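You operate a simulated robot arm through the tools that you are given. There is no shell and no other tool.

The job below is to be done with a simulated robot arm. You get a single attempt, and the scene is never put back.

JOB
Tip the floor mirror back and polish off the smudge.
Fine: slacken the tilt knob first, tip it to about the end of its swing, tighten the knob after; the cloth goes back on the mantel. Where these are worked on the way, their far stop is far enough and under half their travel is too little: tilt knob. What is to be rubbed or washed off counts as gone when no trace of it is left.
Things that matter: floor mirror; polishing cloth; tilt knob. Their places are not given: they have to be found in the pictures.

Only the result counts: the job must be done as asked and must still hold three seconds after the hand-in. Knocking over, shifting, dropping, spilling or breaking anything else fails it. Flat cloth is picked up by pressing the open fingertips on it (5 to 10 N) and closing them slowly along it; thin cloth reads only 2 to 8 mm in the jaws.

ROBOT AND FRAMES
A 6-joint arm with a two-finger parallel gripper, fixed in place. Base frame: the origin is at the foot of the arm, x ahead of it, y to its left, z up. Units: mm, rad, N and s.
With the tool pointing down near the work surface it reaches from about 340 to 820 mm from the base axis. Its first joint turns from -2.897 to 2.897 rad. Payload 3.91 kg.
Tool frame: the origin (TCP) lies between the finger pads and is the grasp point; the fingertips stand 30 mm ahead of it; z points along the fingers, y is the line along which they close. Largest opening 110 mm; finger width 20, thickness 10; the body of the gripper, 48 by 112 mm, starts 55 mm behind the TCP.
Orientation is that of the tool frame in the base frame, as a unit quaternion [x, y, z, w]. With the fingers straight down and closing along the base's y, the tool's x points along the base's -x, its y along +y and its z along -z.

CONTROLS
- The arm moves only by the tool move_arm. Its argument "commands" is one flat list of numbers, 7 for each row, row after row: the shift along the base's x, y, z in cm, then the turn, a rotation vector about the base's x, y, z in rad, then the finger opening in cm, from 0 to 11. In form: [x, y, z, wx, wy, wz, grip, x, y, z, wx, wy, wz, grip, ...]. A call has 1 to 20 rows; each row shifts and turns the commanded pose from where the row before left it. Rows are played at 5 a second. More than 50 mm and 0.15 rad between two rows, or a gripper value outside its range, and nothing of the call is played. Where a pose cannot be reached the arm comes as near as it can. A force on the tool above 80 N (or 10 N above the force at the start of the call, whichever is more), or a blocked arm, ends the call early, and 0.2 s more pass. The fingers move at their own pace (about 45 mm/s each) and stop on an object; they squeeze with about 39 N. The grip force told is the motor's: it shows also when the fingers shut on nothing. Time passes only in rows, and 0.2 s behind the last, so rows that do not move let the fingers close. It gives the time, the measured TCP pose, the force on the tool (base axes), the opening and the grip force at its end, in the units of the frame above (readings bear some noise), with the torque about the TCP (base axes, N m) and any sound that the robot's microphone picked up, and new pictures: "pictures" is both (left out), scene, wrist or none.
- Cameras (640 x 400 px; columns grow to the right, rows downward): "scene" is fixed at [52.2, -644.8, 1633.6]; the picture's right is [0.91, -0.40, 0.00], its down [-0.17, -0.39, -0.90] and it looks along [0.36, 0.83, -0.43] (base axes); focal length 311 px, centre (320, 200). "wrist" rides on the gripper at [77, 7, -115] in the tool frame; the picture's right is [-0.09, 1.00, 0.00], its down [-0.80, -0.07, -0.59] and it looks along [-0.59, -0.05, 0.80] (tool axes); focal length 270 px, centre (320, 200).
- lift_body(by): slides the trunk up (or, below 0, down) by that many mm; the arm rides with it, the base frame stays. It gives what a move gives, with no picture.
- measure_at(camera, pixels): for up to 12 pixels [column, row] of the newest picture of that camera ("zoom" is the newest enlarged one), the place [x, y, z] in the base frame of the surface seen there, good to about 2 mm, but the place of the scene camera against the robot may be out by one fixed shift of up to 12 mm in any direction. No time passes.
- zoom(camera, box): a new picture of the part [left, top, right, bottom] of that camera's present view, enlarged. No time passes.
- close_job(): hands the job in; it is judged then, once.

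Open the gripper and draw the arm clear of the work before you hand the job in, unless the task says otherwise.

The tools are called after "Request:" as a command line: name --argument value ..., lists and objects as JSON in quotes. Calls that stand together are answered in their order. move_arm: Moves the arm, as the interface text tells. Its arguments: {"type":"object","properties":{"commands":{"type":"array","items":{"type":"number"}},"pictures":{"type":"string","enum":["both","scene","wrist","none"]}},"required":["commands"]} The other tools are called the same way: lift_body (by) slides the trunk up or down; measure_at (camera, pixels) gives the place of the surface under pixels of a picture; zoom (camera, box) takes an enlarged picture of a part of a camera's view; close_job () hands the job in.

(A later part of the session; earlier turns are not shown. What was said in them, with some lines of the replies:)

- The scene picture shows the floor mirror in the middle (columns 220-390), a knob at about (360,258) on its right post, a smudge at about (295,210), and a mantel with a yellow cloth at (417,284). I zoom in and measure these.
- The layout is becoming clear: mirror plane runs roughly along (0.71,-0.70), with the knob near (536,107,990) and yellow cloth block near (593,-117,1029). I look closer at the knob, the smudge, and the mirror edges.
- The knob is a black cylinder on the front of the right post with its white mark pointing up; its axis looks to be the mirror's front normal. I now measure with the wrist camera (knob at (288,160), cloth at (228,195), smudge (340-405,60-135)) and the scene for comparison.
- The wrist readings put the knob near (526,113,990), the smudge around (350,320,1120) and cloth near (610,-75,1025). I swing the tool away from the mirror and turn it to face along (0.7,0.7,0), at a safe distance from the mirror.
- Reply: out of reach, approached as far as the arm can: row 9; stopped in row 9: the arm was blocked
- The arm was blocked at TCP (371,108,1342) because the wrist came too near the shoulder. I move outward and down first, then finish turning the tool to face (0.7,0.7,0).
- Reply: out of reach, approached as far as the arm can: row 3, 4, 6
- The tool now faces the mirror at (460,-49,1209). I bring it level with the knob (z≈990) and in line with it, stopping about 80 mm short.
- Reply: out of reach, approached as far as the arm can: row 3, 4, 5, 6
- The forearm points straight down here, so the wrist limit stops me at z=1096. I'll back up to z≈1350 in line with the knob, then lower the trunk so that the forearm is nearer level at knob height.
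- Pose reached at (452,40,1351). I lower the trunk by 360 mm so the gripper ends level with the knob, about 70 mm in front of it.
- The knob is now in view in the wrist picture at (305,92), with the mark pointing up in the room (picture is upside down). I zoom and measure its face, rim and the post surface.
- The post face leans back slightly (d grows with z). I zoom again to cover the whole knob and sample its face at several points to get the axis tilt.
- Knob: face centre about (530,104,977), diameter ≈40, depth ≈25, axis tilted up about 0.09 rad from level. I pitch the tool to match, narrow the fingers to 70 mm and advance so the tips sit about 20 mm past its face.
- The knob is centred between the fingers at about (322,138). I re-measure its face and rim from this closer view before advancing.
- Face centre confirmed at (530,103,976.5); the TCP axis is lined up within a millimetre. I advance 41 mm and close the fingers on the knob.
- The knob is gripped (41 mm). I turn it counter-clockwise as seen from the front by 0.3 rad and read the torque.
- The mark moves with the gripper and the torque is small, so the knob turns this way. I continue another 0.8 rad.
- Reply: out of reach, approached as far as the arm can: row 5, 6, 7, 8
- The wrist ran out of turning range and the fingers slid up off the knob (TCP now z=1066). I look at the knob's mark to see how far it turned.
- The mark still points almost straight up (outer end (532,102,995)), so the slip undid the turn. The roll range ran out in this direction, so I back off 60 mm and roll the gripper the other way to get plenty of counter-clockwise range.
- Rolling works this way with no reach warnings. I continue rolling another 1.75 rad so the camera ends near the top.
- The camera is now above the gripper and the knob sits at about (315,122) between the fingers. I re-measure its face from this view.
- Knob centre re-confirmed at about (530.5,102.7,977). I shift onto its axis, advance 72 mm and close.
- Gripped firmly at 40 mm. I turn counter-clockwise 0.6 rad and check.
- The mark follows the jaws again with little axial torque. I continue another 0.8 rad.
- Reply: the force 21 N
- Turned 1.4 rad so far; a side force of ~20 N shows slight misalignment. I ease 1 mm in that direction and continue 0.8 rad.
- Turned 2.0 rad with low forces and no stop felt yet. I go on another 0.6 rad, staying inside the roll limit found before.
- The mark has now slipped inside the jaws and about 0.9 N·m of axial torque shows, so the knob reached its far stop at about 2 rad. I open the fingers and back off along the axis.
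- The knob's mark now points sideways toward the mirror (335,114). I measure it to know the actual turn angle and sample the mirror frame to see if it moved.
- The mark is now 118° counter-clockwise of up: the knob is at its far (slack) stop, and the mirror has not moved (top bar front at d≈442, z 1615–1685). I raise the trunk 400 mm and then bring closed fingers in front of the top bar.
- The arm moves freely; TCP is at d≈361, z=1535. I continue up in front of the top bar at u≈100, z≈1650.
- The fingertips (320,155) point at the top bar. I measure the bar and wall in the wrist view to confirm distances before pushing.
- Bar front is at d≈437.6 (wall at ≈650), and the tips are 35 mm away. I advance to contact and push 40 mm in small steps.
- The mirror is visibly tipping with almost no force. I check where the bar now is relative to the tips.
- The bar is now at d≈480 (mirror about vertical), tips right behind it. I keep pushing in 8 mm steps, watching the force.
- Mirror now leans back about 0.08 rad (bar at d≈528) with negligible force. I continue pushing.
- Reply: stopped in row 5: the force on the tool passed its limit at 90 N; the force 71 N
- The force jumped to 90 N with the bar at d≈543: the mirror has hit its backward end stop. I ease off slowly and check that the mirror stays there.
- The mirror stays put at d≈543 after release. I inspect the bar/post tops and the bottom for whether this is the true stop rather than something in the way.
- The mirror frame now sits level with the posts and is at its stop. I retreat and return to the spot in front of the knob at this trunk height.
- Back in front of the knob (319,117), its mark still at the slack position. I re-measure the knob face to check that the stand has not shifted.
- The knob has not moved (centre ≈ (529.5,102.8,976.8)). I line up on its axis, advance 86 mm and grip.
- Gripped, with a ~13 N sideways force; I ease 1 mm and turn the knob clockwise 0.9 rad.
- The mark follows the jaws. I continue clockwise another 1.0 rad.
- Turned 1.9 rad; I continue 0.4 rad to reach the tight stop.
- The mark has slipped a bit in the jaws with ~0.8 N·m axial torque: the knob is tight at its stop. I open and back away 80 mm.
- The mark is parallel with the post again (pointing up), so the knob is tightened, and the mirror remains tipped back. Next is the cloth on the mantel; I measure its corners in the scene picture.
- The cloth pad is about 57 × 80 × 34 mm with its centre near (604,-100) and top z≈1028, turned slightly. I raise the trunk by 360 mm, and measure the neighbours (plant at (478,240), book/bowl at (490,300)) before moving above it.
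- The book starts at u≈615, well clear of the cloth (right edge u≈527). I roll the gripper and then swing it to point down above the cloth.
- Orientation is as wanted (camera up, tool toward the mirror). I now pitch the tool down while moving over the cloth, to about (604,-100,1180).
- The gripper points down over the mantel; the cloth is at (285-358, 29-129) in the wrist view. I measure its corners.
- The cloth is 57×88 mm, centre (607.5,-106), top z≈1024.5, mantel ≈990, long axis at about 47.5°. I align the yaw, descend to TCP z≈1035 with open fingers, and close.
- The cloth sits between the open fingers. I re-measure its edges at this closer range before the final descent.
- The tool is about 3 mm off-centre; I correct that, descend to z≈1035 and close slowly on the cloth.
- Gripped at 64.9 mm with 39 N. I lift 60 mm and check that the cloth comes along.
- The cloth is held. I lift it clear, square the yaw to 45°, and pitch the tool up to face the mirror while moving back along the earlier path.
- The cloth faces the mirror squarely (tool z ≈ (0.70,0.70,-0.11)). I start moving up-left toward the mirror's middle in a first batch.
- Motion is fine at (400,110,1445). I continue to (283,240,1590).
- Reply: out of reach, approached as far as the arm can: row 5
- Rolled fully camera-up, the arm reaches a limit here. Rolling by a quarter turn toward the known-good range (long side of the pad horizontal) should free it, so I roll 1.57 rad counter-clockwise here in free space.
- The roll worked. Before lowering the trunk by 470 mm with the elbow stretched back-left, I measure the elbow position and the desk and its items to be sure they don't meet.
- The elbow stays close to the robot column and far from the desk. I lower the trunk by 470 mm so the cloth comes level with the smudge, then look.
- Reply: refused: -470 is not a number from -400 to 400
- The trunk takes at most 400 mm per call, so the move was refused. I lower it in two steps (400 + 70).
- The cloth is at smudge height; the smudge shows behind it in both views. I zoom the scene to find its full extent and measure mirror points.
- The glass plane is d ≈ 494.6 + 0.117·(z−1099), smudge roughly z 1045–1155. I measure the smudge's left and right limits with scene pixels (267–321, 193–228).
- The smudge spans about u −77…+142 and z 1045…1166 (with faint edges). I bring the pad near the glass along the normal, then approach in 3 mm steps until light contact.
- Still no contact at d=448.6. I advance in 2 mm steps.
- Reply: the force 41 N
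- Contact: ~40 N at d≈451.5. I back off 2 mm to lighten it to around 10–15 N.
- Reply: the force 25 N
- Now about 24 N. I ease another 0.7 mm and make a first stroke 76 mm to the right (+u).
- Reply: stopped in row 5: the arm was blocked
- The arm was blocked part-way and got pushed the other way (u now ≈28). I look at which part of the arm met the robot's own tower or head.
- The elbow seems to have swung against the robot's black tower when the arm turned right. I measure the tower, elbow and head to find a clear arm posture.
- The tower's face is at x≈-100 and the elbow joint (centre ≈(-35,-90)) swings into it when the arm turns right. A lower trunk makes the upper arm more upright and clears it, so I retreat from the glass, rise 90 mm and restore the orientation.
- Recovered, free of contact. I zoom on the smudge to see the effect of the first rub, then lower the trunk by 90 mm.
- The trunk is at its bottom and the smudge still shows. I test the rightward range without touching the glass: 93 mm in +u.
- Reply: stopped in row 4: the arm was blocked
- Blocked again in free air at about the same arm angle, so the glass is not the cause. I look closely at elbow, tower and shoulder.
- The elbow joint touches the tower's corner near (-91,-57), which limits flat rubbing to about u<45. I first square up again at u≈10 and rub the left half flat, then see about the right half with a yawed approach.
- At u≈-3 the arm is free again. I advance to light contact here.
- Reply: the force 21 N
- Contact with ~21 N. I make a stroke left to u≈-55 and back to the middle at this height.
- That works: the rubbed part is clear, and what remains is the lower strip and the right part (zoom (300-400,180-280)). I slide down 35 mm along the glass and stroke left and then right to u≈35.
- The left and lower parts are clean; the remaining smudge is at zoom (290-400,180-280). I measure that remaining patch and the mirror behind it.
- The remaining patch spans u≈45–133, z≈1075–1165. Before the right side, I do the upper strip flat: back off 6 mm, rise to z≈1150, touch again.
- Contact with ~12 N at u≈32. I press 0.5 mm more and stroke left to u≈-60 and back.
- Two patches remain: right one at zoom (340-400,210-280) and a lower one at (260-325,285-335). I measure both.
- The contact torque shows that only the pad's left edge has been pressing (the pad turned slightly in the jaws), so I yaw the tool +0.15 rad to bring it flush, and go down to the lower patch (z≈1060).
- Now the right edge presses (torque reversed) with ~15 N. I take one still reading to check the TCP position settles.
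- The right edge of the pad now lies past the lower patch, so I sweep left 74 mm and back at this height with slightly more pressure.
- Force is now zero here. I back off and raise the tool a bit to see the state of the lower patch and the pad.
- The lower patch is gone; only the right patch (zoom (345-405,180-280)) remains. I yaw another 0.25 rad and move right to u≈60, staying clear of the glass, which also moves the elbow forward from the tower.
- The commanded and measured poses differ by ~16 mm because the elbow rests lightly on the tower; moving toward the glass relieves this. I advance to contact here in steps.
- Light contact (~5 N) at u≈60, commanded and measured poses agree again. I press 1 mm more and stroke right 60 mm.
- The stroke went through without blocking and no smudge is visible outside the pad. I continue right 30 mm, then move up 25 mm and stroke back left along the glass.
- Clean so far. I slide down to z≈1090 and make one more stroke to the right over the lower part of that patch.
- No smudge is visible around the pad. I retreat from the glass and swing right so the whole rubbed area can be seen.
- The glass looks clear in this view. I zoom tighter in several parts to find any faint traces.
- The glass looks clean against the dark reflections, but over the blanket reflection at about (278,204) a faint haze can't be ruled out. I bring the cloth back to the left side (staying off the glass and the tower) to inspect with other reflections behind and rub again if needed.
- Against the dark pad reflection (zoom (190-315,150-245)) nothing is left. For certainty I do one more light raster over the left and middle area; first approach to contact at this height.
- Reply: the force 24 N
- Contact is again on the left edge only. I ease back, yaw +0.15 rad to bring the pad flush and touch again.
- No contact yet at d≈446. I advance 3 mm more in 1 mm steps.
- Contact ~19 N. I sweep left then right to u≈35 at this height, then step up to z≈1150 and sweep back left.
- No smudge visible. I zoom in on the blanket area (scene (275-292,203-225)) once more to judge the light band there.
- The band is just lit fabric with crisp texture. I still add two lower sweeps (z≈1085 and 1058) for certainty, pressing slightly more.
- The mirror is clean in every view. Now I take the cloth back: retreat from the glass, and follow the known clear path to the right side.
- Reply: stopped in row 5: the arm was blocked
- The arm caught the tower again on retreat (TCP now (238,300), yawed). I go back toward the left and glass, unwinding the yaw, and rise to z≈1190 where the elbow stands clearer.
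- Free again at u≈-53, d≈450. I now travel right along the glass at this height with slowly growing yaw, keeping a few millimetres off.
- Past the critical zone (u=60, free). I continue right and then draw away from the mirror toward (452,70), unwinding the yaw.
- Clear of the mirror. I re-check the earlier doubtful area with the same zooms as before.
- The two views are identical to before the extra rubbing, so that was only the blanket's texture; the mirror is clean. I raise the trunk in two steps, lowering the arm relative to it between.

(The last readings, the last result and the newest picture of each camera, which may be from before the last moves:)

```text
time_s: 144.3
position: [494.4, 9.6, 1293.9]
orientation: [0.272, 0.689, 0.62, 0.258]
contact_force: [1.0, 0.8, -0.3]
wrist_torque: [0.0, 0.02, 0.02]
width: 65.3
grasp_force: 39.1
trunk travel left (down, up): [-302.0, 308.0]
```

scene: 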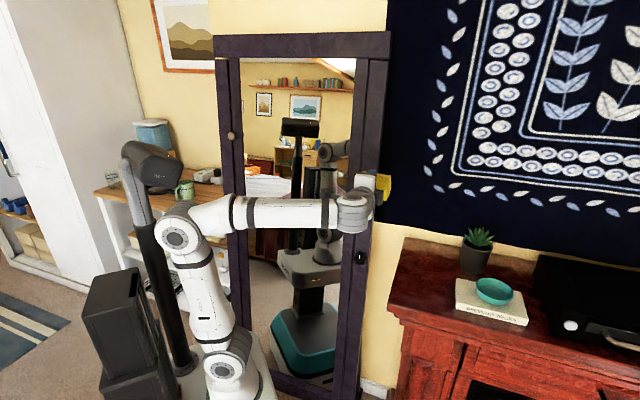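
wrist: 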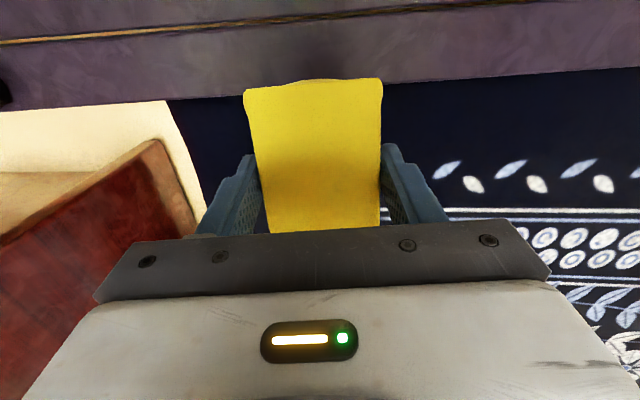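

Good, TCP (494,10,1294). I raise the trunk another 262 mm to its starting height and bring the arm down to z≈1335.

Request:
lift_body --by 262

Request:
move_arm --commands '[0, 0, -4.5, 0, 0, 0, 3.5, 0, 0, -4.5, 0, 0, 0, 3.5, 0, 0, -4.5, 0, 0, 0, 3.5, 0, 0, -4.5, 0, 0, 0, 3.5, 0, 0, -4.0, 0, 0, 0, 3.5, 0, 0, 0, 0, 0, 0, 3.5]' --pictures "both"

```text
time_s: 147.0
position: [494.0, 11.2, 1556.6]
orientation: [0.272, 0.689, 0.62, 0.259]
contact_force: [0.4, -0.3, -1.0]
wrist_torque: [0.01, -0.02, 0.01]
width: 65.1
grasp_force: 39.2
trunk travel left (down, up): [-564.0, 46.0]
```

```text
time_s: 148.4
position: [493.8, 8.8, 1334.9]
orientation: [0.271, 0.69, 0.619, 0.259]
contact_force: [0.1, -0.5, -0.5]
wrist_torque: [0.0, 0.0, 0.0]
width: 65.0
grasp_force: 39.2
trunk travel left (down, up): [-564.0, 46.0]
```

scene: 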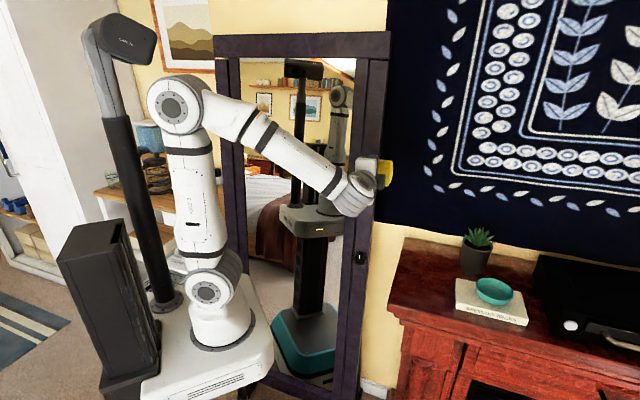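
wrist: 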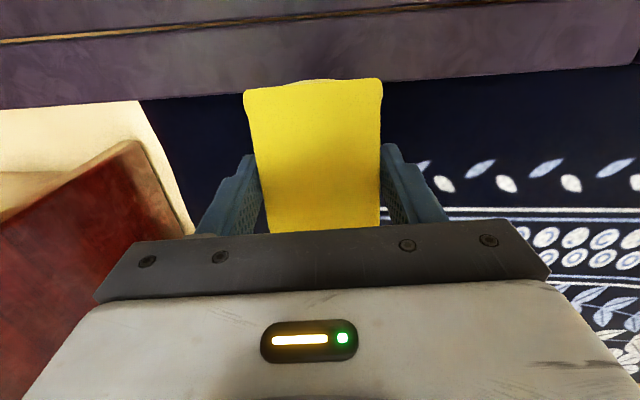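

Another look at the mirror with this different reflection behind it, and then I roll the gripper back (camera up) for the placement.

Request:
zoom --camera "scene" --box '[248, 175, 344, 235]'

Request:
move_arm --commands '[0, 0, 0, 0.1004, 0.1004, -0.0161, 3.5, 0, 0, 0, 0.1004, 0.1004, -0.0161, 3.5, 0, 0, 0, 0.1004, 0.1004, -0.0161, 3.5, 0, 0, 0, 0.1004, 0.1004, -0.0161, 3.5, 0, 0, 0, 0.1004, 0.1004, -0.0161, 3.5, 0, 0, 0, 0.1004, 0.1004, -0.0161, 3.5, 0, 0, 0, 0.1004, 0.1004, -0.0161, 3.5, 0, 0, 0, 0.1004, 0.1004, -0.0161, 3.5, 0, 0, 0, 0.1004, 0.1004, -0.0161, 3.5, 0, 0, 0, 0.1004, 0.1004, -0.0161, 3.5, 0, 0, 0, 0.1004, 0.1004, -0.0161, 3.5, 0, 0, 0, 0, 0, 0, 3.5]' --pictures "both"

```text
6.67 times, centred on (296, 205) of scene
```

zoom: 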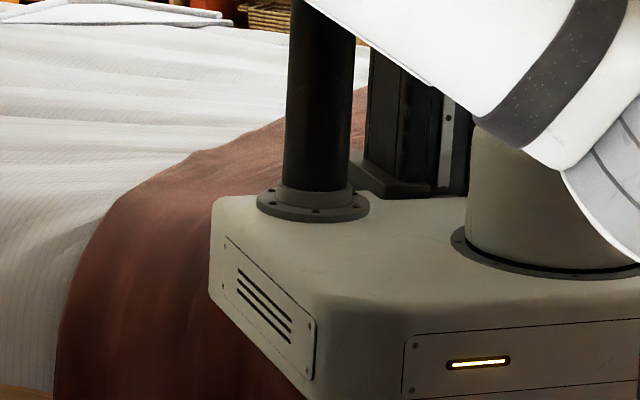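

```text
time_s: 151.0
position: [493.3, 10.3, 1336.1]
orientation: [0.684, 0.285, 0.625, -0.246]
contact_force: [-0.2, -0.3, -0.5]
wrist_torque: [-0.03, 0.02, 0.01]
width: 64.9
grasp_force: 39.1
trunk travel left (down, up): [-564.0, 46.0]
```

scene: 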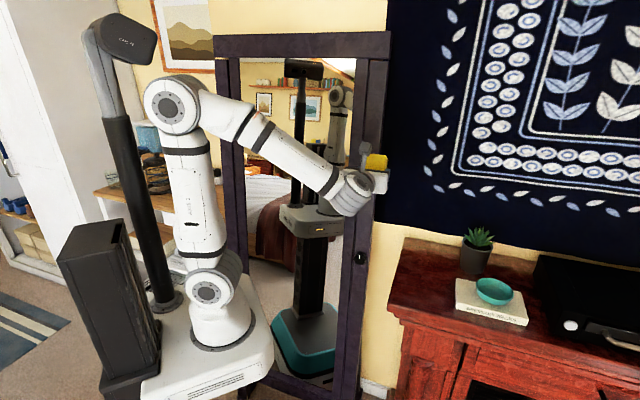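
wrist: 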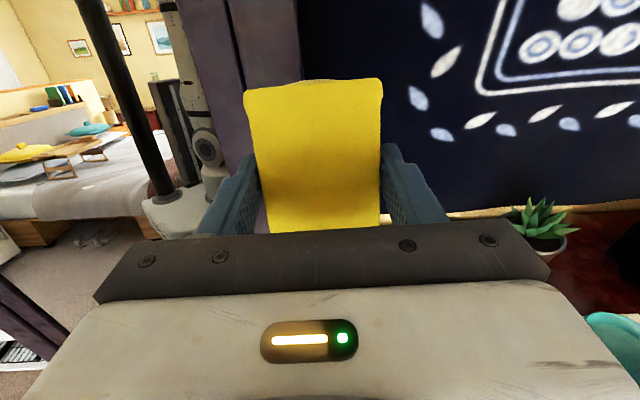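

The glass is clean against this background too. I now pitch the tool down and move over the cloth's original place, staying at z≈1235.

Request:
move_arm --commands '[1.14, -1.15, -1.0, -0.104, 0.104, 0, 3.5, 1.14, -1.15, -1.0, -0.104, 0.104, 0, 3.5, 1.14, -1.15, -1.0, -0.104, 0.104, 0, 3.5, 1.14, -1.15, -1.0, -0.104, 0.104, 0, 3.5, 1.14, -1.15, -1.0, -0.104, 0.104, 0, 3.5, 1.14, -1.15, -1.0, -0.104, 0.104, 0, 3.5, 1.14, -1.15, -1.0, -0.104, 0.104, 0, 3.5, 1.14, -1.15, -1.0, -0.104, 0.104, 0, 3.5, 1.14, -1.15, -1.0, -0.104, 0.104, 0, 3.5, 1.14, -1.15, -1.0, -0.104, 0.104, 0, 3.5, 0, 0, 0, 0, 0, 0, 3.5]' --pictures "both"

Request:
zoom --camera "scene" --box '[380, 180, 508, 260]'

```text
time_s: 153.4
position: [607.8, -105.5, 1235.5]
orientation: [0.919, 0.393, 0.004, 0.007]
contact_force: [-0.3, 0.0, -0.6]
wrist_torque: [0.02, -0.02, 0.0]
width: 64.8
grasp_force: 38.6
trunk travel left (down, up): [-564.0, 46.0]
```

scene: 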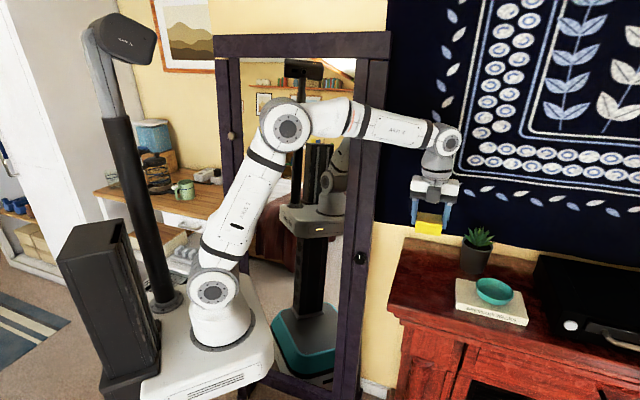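
wrist: 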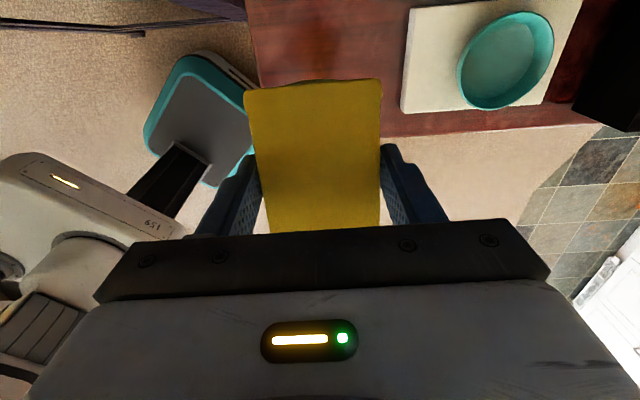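

```text
5.00 times, centred on (444, 220) of scene
```

zoom: 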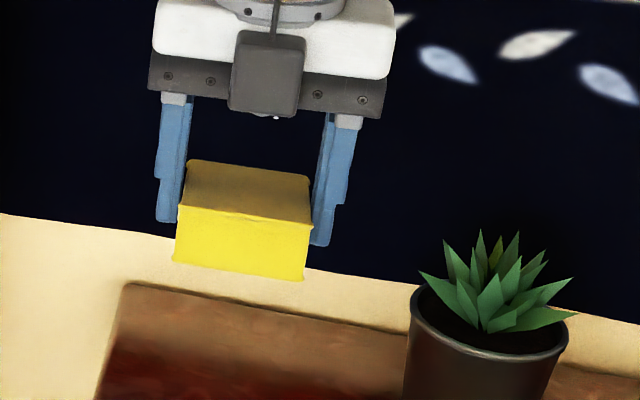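

The cloth hangs over its old place. I measure its top surface at both ends to know how much it is tilted in the jaws.

Request:
measure_at --camera "wrist" --pixels '[[315, 92], [315, 110], [318, 140], [318, 170], [320, 200], [322, 225], [255, 100], [375, 95], [280, 215], [370, 215], [330, 50], [300, 60]]'

```text
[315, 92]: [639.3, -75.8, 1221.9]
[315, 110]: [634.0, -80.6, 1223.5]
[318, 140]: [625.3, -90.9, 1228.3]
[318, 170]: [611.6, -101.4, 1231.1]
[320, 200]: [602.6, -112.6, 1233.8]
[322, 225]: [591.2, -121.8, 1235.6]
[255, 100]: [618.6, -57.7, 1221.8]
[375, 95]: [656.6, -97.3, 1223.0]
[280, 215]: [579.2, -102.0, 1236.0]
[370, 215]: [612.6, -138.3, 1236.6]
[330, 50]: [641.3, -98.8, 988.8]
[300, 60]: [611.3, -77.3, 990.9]
```

The pad is tilted 0.2 rad in the jaws (+d end lower). I pitch the tool a further 0.206 rad to level the pad and descend to just above the mantel.

Request:
move_arm --commands '[0, 0, 0, -0.0728, 0.0728, 0, 3.5, 0, 0, 0, -0.0728, 0.0728, 0, 3.5, 0, 0, -4.5, 0, 0, 0, 3.5, 0, 0, -4.5, 0, 0, 0, 3.5, 0, 0, -4.5, 0, 0, 0, 3.5, 0, 0, -4.0, 0, 0, 0, 3.5, 0, 0, -1.5, 0, 0, 0, 3.5, 0, 0, 0, 0, 0, 0, 3.5]' --pictures "both"

Request:
zoom --camera "scene" --box '[380, 230, 508, 310]'

Request:
measure_at --camera "wrist" --pixels '[[315, 92], [318, 140], [318, 170], [320, 200], [322, 225], [330, 50]]'

```text
time_s: 155.2
position: [608.1, -103.6, 1045.4]
orientation: [0.915, 0.39, -0.091, 0.045]
contact_force: [0.8, 0.2, -0.8]
wrist_torque: [0.01, -0.02, -0.07]
width: 65.0
grasp_force: 39.2
trunk travel left (down, up): [-564.0, 46.0]
```

scene: 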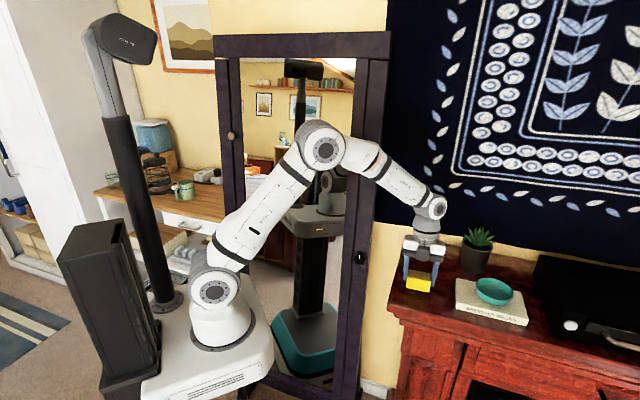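
wrist: 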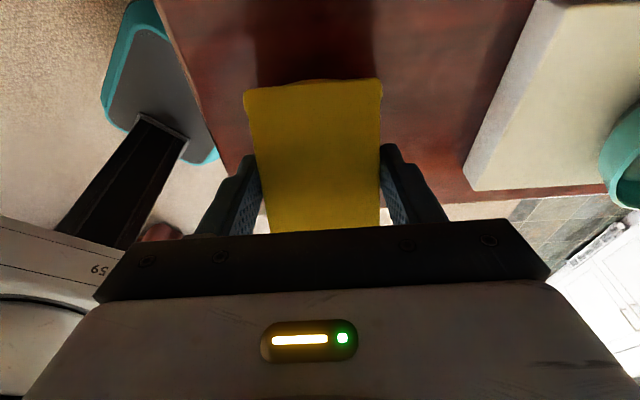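

```text
5.00 times, centred on (444, 270) of scene
```

zoom: 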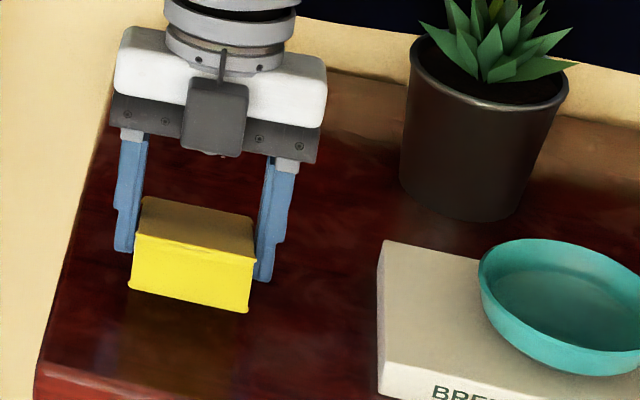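

```text
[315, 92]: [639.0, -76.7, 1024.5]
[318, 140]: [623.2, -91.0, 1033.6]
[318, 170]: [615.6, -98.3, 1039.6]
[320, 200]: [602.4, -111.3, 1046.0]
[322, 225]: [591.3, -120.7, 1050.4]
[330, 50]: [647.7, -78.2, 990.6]
```

That tilted it the wrong way (slope now -0.4). I lift 30 mm and pitch back by 0.41 rad to level the pad.

Request:
move_arm --commands '[0, 0, 3.0, 0, 0, 0, 3.5, 0, 0, 0, 0.097, -0.097, 0, 3.5, 0, 0, 0, 0.097, -0.097, 0, 3.5, 0, 0, 0, 0.097, -0.097, 0, 3.5, 0, 0, 0, 0, 0, 0, 3.5]' --pictures "both"

Request:
measure_at --camera "wrist" --pixels '[[315, 92], [318, 140], [318, 170], [320, 200], [322, 225], [255, 110], [375, 105], [330, 50]]'

Request:
zoom --camera "scene" --box '[380, 230, 508, 310]'

```text
time_s: 156.4
position: [608.9, -105.2, 1075.6]
orientation: [0.915, 0.39, 0.1, -0.033]
contact_force: [0.5, 0.2, -0.1]
wrist_torque: [0.02, -0.01, 0.0]
width: 65.0
grasp_force: 39.4
trunk travel left (down, up): [-564.0, 46.0]
```

scene: 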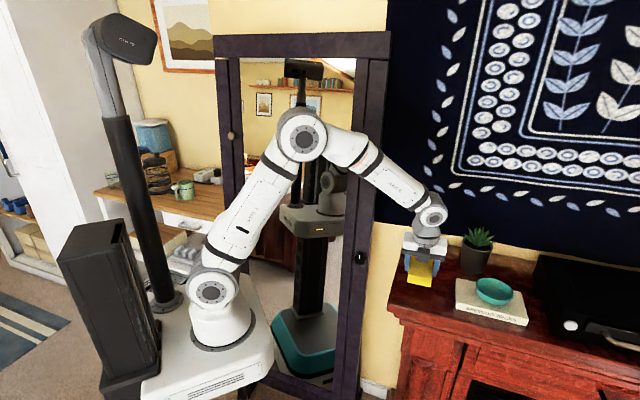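
wrist: 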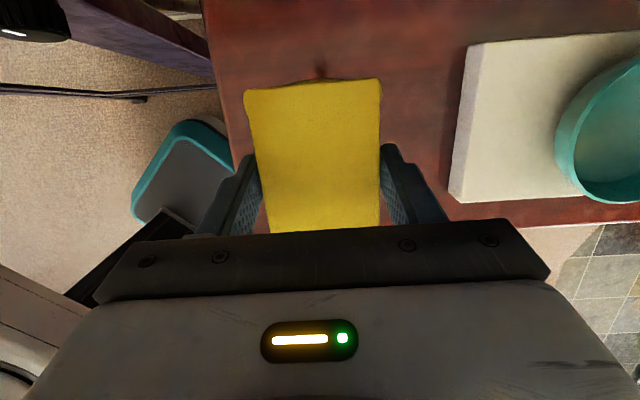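

```text
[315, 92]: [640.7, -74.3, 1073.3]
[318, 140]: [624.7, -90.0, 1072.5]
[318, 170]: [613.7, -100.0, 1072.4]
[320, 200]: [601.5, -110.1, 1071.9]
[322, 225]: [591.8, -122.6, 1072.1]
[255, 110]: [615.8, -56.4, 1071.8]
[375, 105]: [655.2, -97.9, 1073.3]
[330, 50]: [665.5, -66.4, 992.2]
```

```text
5.00 times, centred on (444, 270) of scene
```

zoom: 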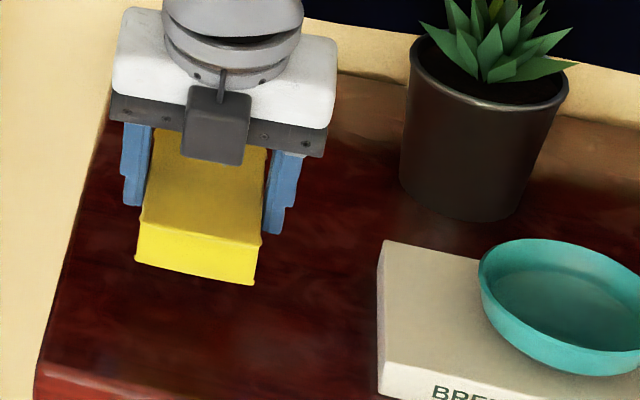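

The pad is level now (top z≈1072.3 everywhere). I lower 44 mm, then in small steps until it touches the mantel.

Request:
move_arm --commands '[0, 0, -2.5, 0, 0, 0, 3.5, 0, 0, -1.9, 0, 0, 0, 3.5, 0, 0, -0.2, 0, 0, 0, 3.5, 0, 0, -0.1, 0, 0, 0, 3.5, 0, 0, 0, 0, 0, 0, 3.5]' --pictures "none"

```text
time_s: 157.6
position: [607.7, -104.4, 1029.8]
orientation: [0.915, 0.389, 0.099, -0.032]
contact_force: [-0.9, 0.2, 0.1]
wrist_torque: [0.0, 0.03, -0.01]
width: 65.3
grasp_force: 38.9
trunk travel left (down, up): [-564.0, 46.0]
```

No contact yet at z=1029.8. I lower in 1 mm steps.

Request:
move_arm --commands '[0, 0, -0.1, 0, 0, 0, 3.5, 0, 0, -0.1, 0, 0, 0, 3.5, 0, 0, 0, 0, 0, 0, 3.5]' --pictures "none"

```text
time_s: 158.4
position: [607.4, -103.1, 1029.7]
orientation: [0.915, 0.389, 0.1, -0.031]
contact_force: [1.3, 2.6, 12.9]
wrist_torque: [0.03, 0.6, -0.09]
width: 65.2
grasp_force: 39.3
trunk travel left (down, up): [-564.0, 46.0]
```

The pad rests on the mantel (13 N upward). I open the fingers slowly.

Request:
move_arm --commands '[0, 0, 0.05, 0, 0, 0, 3.5, 0, 0, 0, 0, 0, 0, 6.8, 0, 0, 0, 0, 0, 0, 7.5, 0, 0, 0, 0, 0, 0, 8.5, 0, 0, 0, 0, 0, 0, 9, 0, 0, 0, 0, 0, 0, 9]' --pictures "both"

Request:
zoom --camera "scene" --box '[380, 230, 508, 310]'

```text
time_s: 159.8
position: [607.0, -104.1, 1027.7]
orientation: [0.915, 0.389, 0.1, -0.032]
contact_force: [-0.3, -0.1, 0.0]
wrist_torque: [0.02, -0.03, -0.03]
width: 89.9
grasp_force: 0.1
trunk travel left (down, up): [-564.0, 46.0]
```

scene: 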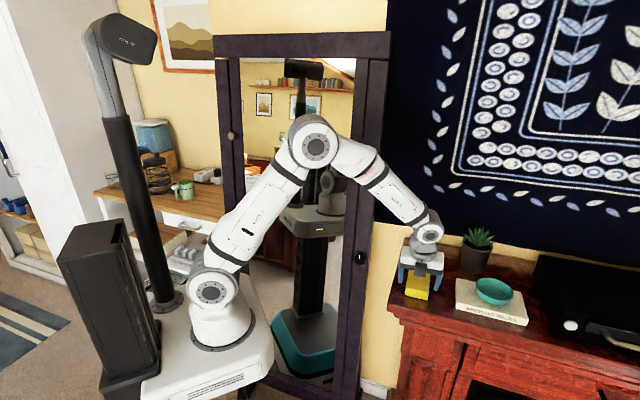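
wrist: 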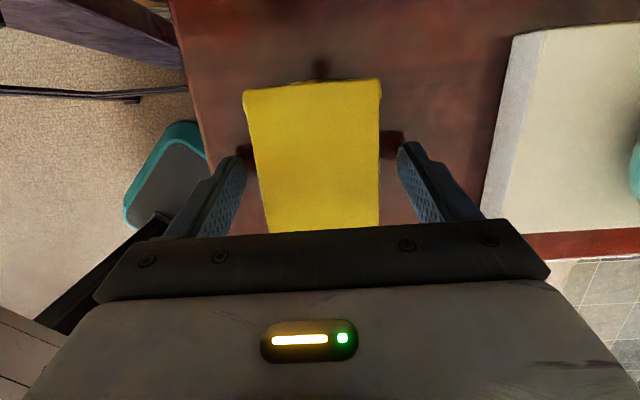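

```text
5.00 times, centred on (444, 270) of scene
```

zoom: 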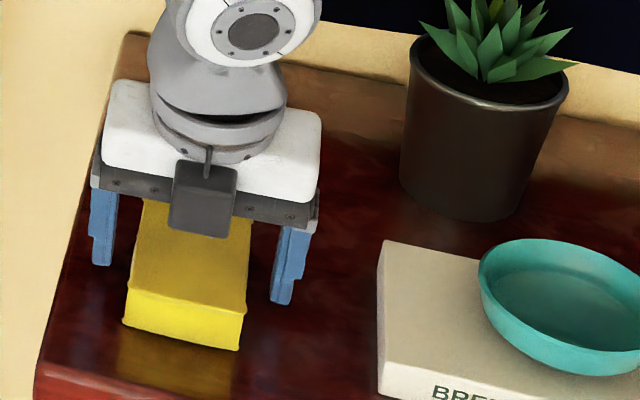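

The cloth lies flat on the mantel, released. I withdraw the gripper upward along its axis and then higher.

Request:
move_arm --commands '[-0.3, -0.26, 1.9, 0, 0, 0, 9, -0.5, -0.45, 3.2, 0, 0, 0, 9, -0.5, -0.45, 3.2, 0, 0, 0, 9, 0, 0, 4.5, 0, 0, 0, 9, 0, 0, 4.5, 0, 0, 0, 9, 0, 0, 4.5, 0, 0, 0, 9, 0, 0, 0, 0, 0, 0, 9]' --pictures "both"

Request:
zoom --camera "scene" --box '[380, 220, 508, 300]'

Request:
zoom --camera "scene" --box '[248, 175, 344, 235]'

Request:
zoom --camera "scene" --box '[328, 235, 392, 275]'

```text
time_s: 161.4
position: [594.4, -116.0, 1248.7]
orientation: [0.915, 0.389, 0.099, -0.033]
contact_force: [-0.3, 0.7, 0.2]
wrist_torque: [0.0, -0.02, 0.01]
width: 89.8
grasp_force: 0.1
trunk travel left (down, up): [-564.0, 46.0]
```

scene: 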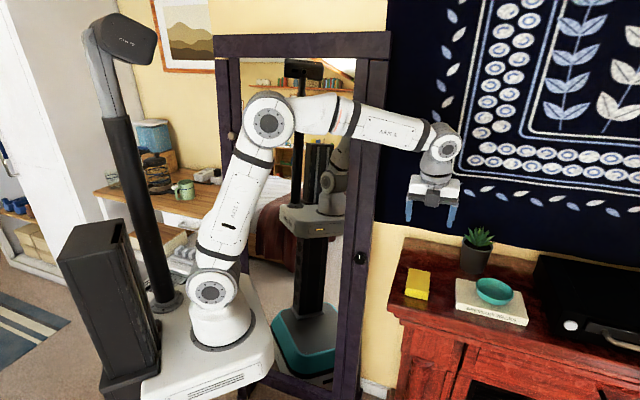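
wrist: 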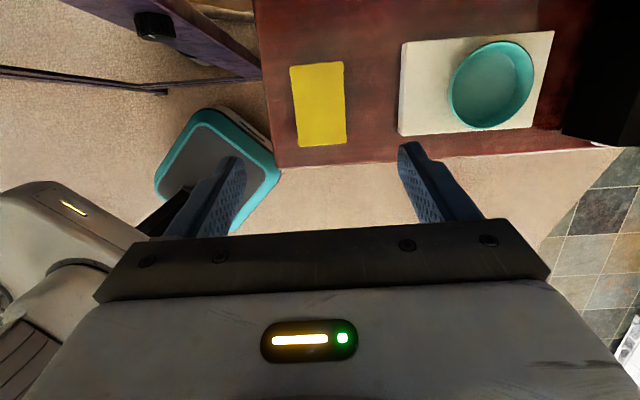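

```text
5.00 times, centred on (444, 260) of scene
```

zoom: 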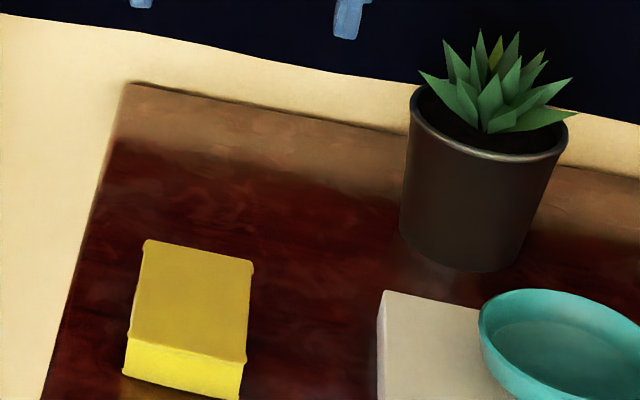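

```text
6.67 times, centred on (296, 205) of scene
```

zoom: 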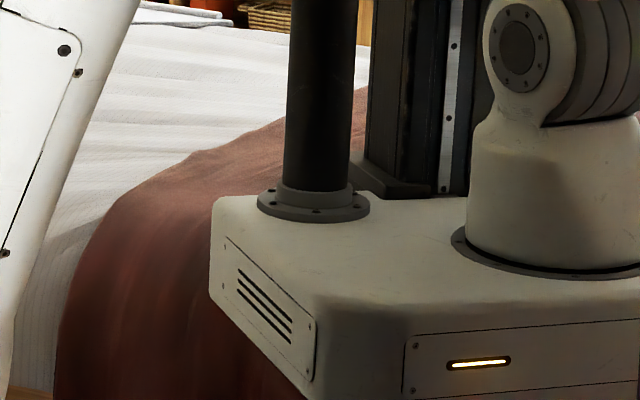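

```text
10.00 times, centred on (360, 255) of scene
```

zoom: 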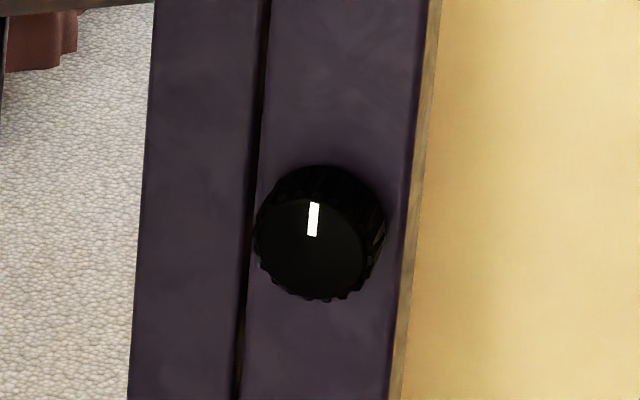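

All looks right: cloth flat on the mantel, knob mark up, glass clean. I check that the mirror still stands at its end stop and look over the whole glass once more.

Request:
measure_at --camera "scene" --pixels '[[340, 43], [375, 43], [352, 150], [352, 80], [350, 240], [417, 280], [416, 297], [478, 280], [493, 285]]'

Request:
zoom --camera "scene" --box '[220, 200, 376, 298]'

Request:
zoom --camera "scene" --box '[256, 170, 352, 230]'

```text
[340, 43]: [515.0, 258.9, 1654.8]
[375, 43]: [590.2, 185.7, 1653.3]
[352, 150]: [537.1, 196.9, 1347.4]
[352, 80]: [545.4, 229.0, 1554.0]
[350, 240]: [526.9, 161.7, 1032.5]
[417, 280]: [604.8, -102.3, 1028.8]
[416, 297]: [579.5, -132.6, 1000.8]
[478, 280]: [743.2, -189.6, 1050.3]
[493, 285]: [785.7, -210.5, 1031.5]
```

```text
4.08 times, centred on (298, 249) of scene
```

zoom: 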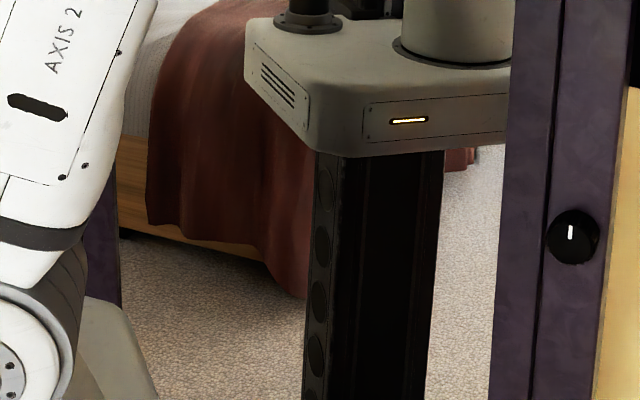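

```text
6.67 times, centred on (304, 200) of scene
```

zoom: 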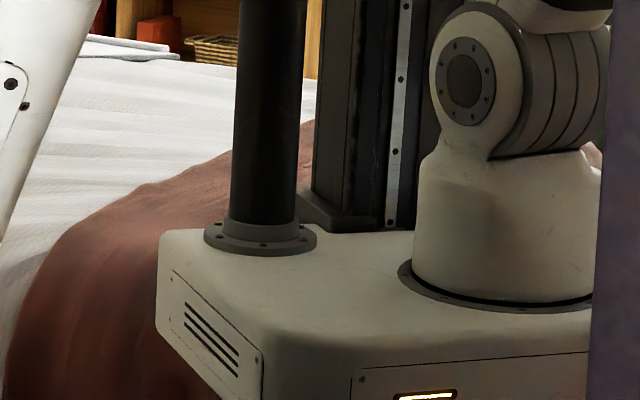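

The mirror has held its position (bar d≈548). I look closer at the mottled spot near scene (326,201) to make sure it is the robot's own texture and not a leftover.

Request:
zoom --camera "scene" --box '[308, 188, 348, 213]'

Request:
zoom --camera "scene" --box '[195, 310, 259, 350]'

Request:
zoom --camera "scene" --box '[256, 188, 296, 213]'

```text
16.00 times, centred on (328, 200) of scene
```

zoom: 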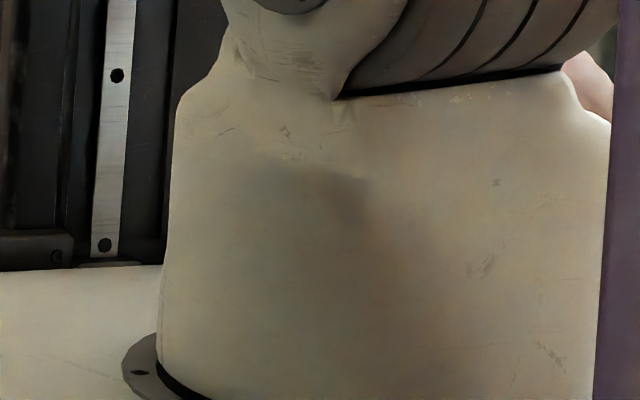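

```text
10.00 times, centred on (227, 330) of scene
```

zoom: 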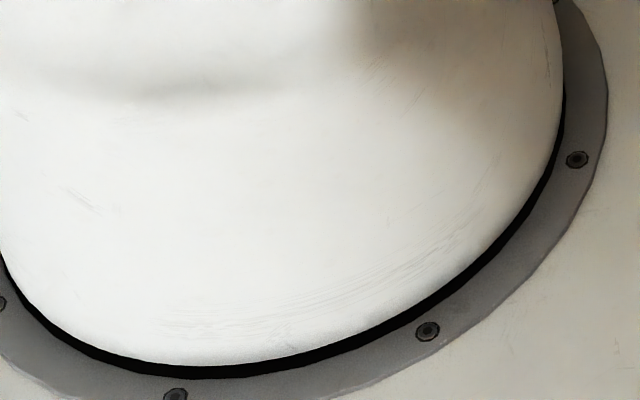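

```text
16.00 times, centred on (276, 200) of scene
```

zoom: 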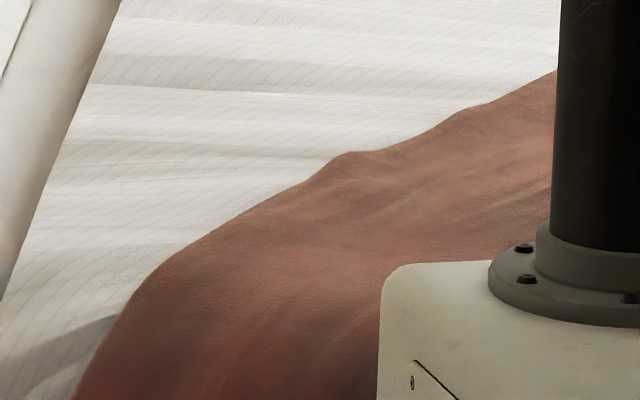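

The spot is only soft shading on the robot's own column (it lies outside the old smudge), and the blanket and bed reflections are crisp. I raise the arm a little further clear with the gripper open before handing in.

Request:
move_arm --commands '[-1.5, -1.0, 3.5, 0, 0, 0, 11, -1.5, -1.0, 3.5, 0, 0, 0, 11, -1.5, -1.0, 2.0, 0, 0, 0, 11, 0, 0, 0, 0, 0, 0, 11]' --pictures "both"

```text
time_s: 162.4
position: [549.2, -147.4, 1335.3]
orientation: [0.915, 0.39, 0.099, -0.031]
contact_force: [0.1, 0.5, 0.0]
wrist_torque: [-0.01, -0.01, 0.01]
width: 110.1
grasp_force: 0.1
trunk travel left (down, up): [-564.0, 46.0]
```

scene: 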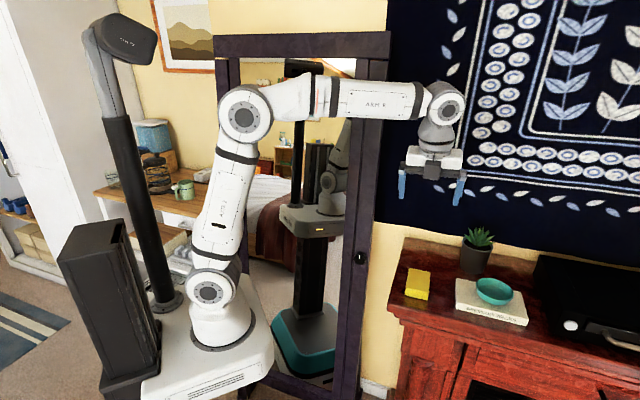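
wrist: 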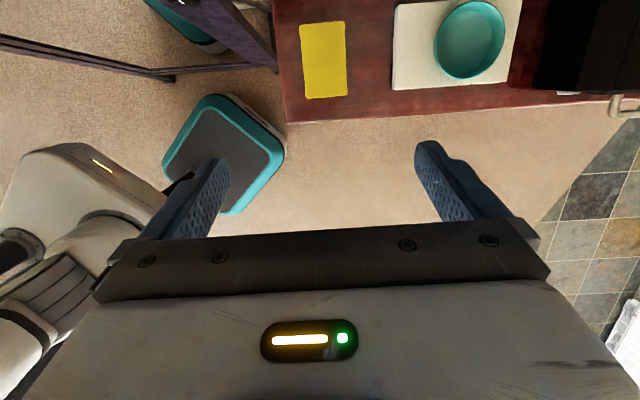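

The cloth lies on the mantel at (417,285), the knob is tightened with its mark up at (360,258). The mirror is tipped back to its stop and shows no smudge. The arm is clear with the gripper open, so I hand the job in.

Request:
close_job

```text
The job is handed in.
```

The mirror is tipped back to its stop, the smudge is polished off, and the cloth is back on the mantel. I've handed the job in, but no verdict has come back.

- **Tilt knob:** I slackened it to its far stop, about 118° counter-clockwise. After tipping the mirror I tightened it back to its tight stop, with the mark pointing straight up as at the start.
- **Mirror:** I pushed it back until it hit a hard stop, where the force jumped to about 90 N. In the last measurements it was still there within measuring noise, with the glass leaning back about 0.11 rad.
- **Smudge:** I rubbed over all of it, and the left and middle part twice. Close views against several different reflections showed no trace left.
- **Cloth:** It lies flat within a few millimetres of where it started. The plant, book and bowl looked unmoved in the pictures.

Early on, the gripper slid off the knob once when the wrist ran out of turning range. During the polishing the arm's elbow caught on the robot's own tower three times, and each time I backed off and went on. I saw no sign that anything else in the room was touched.
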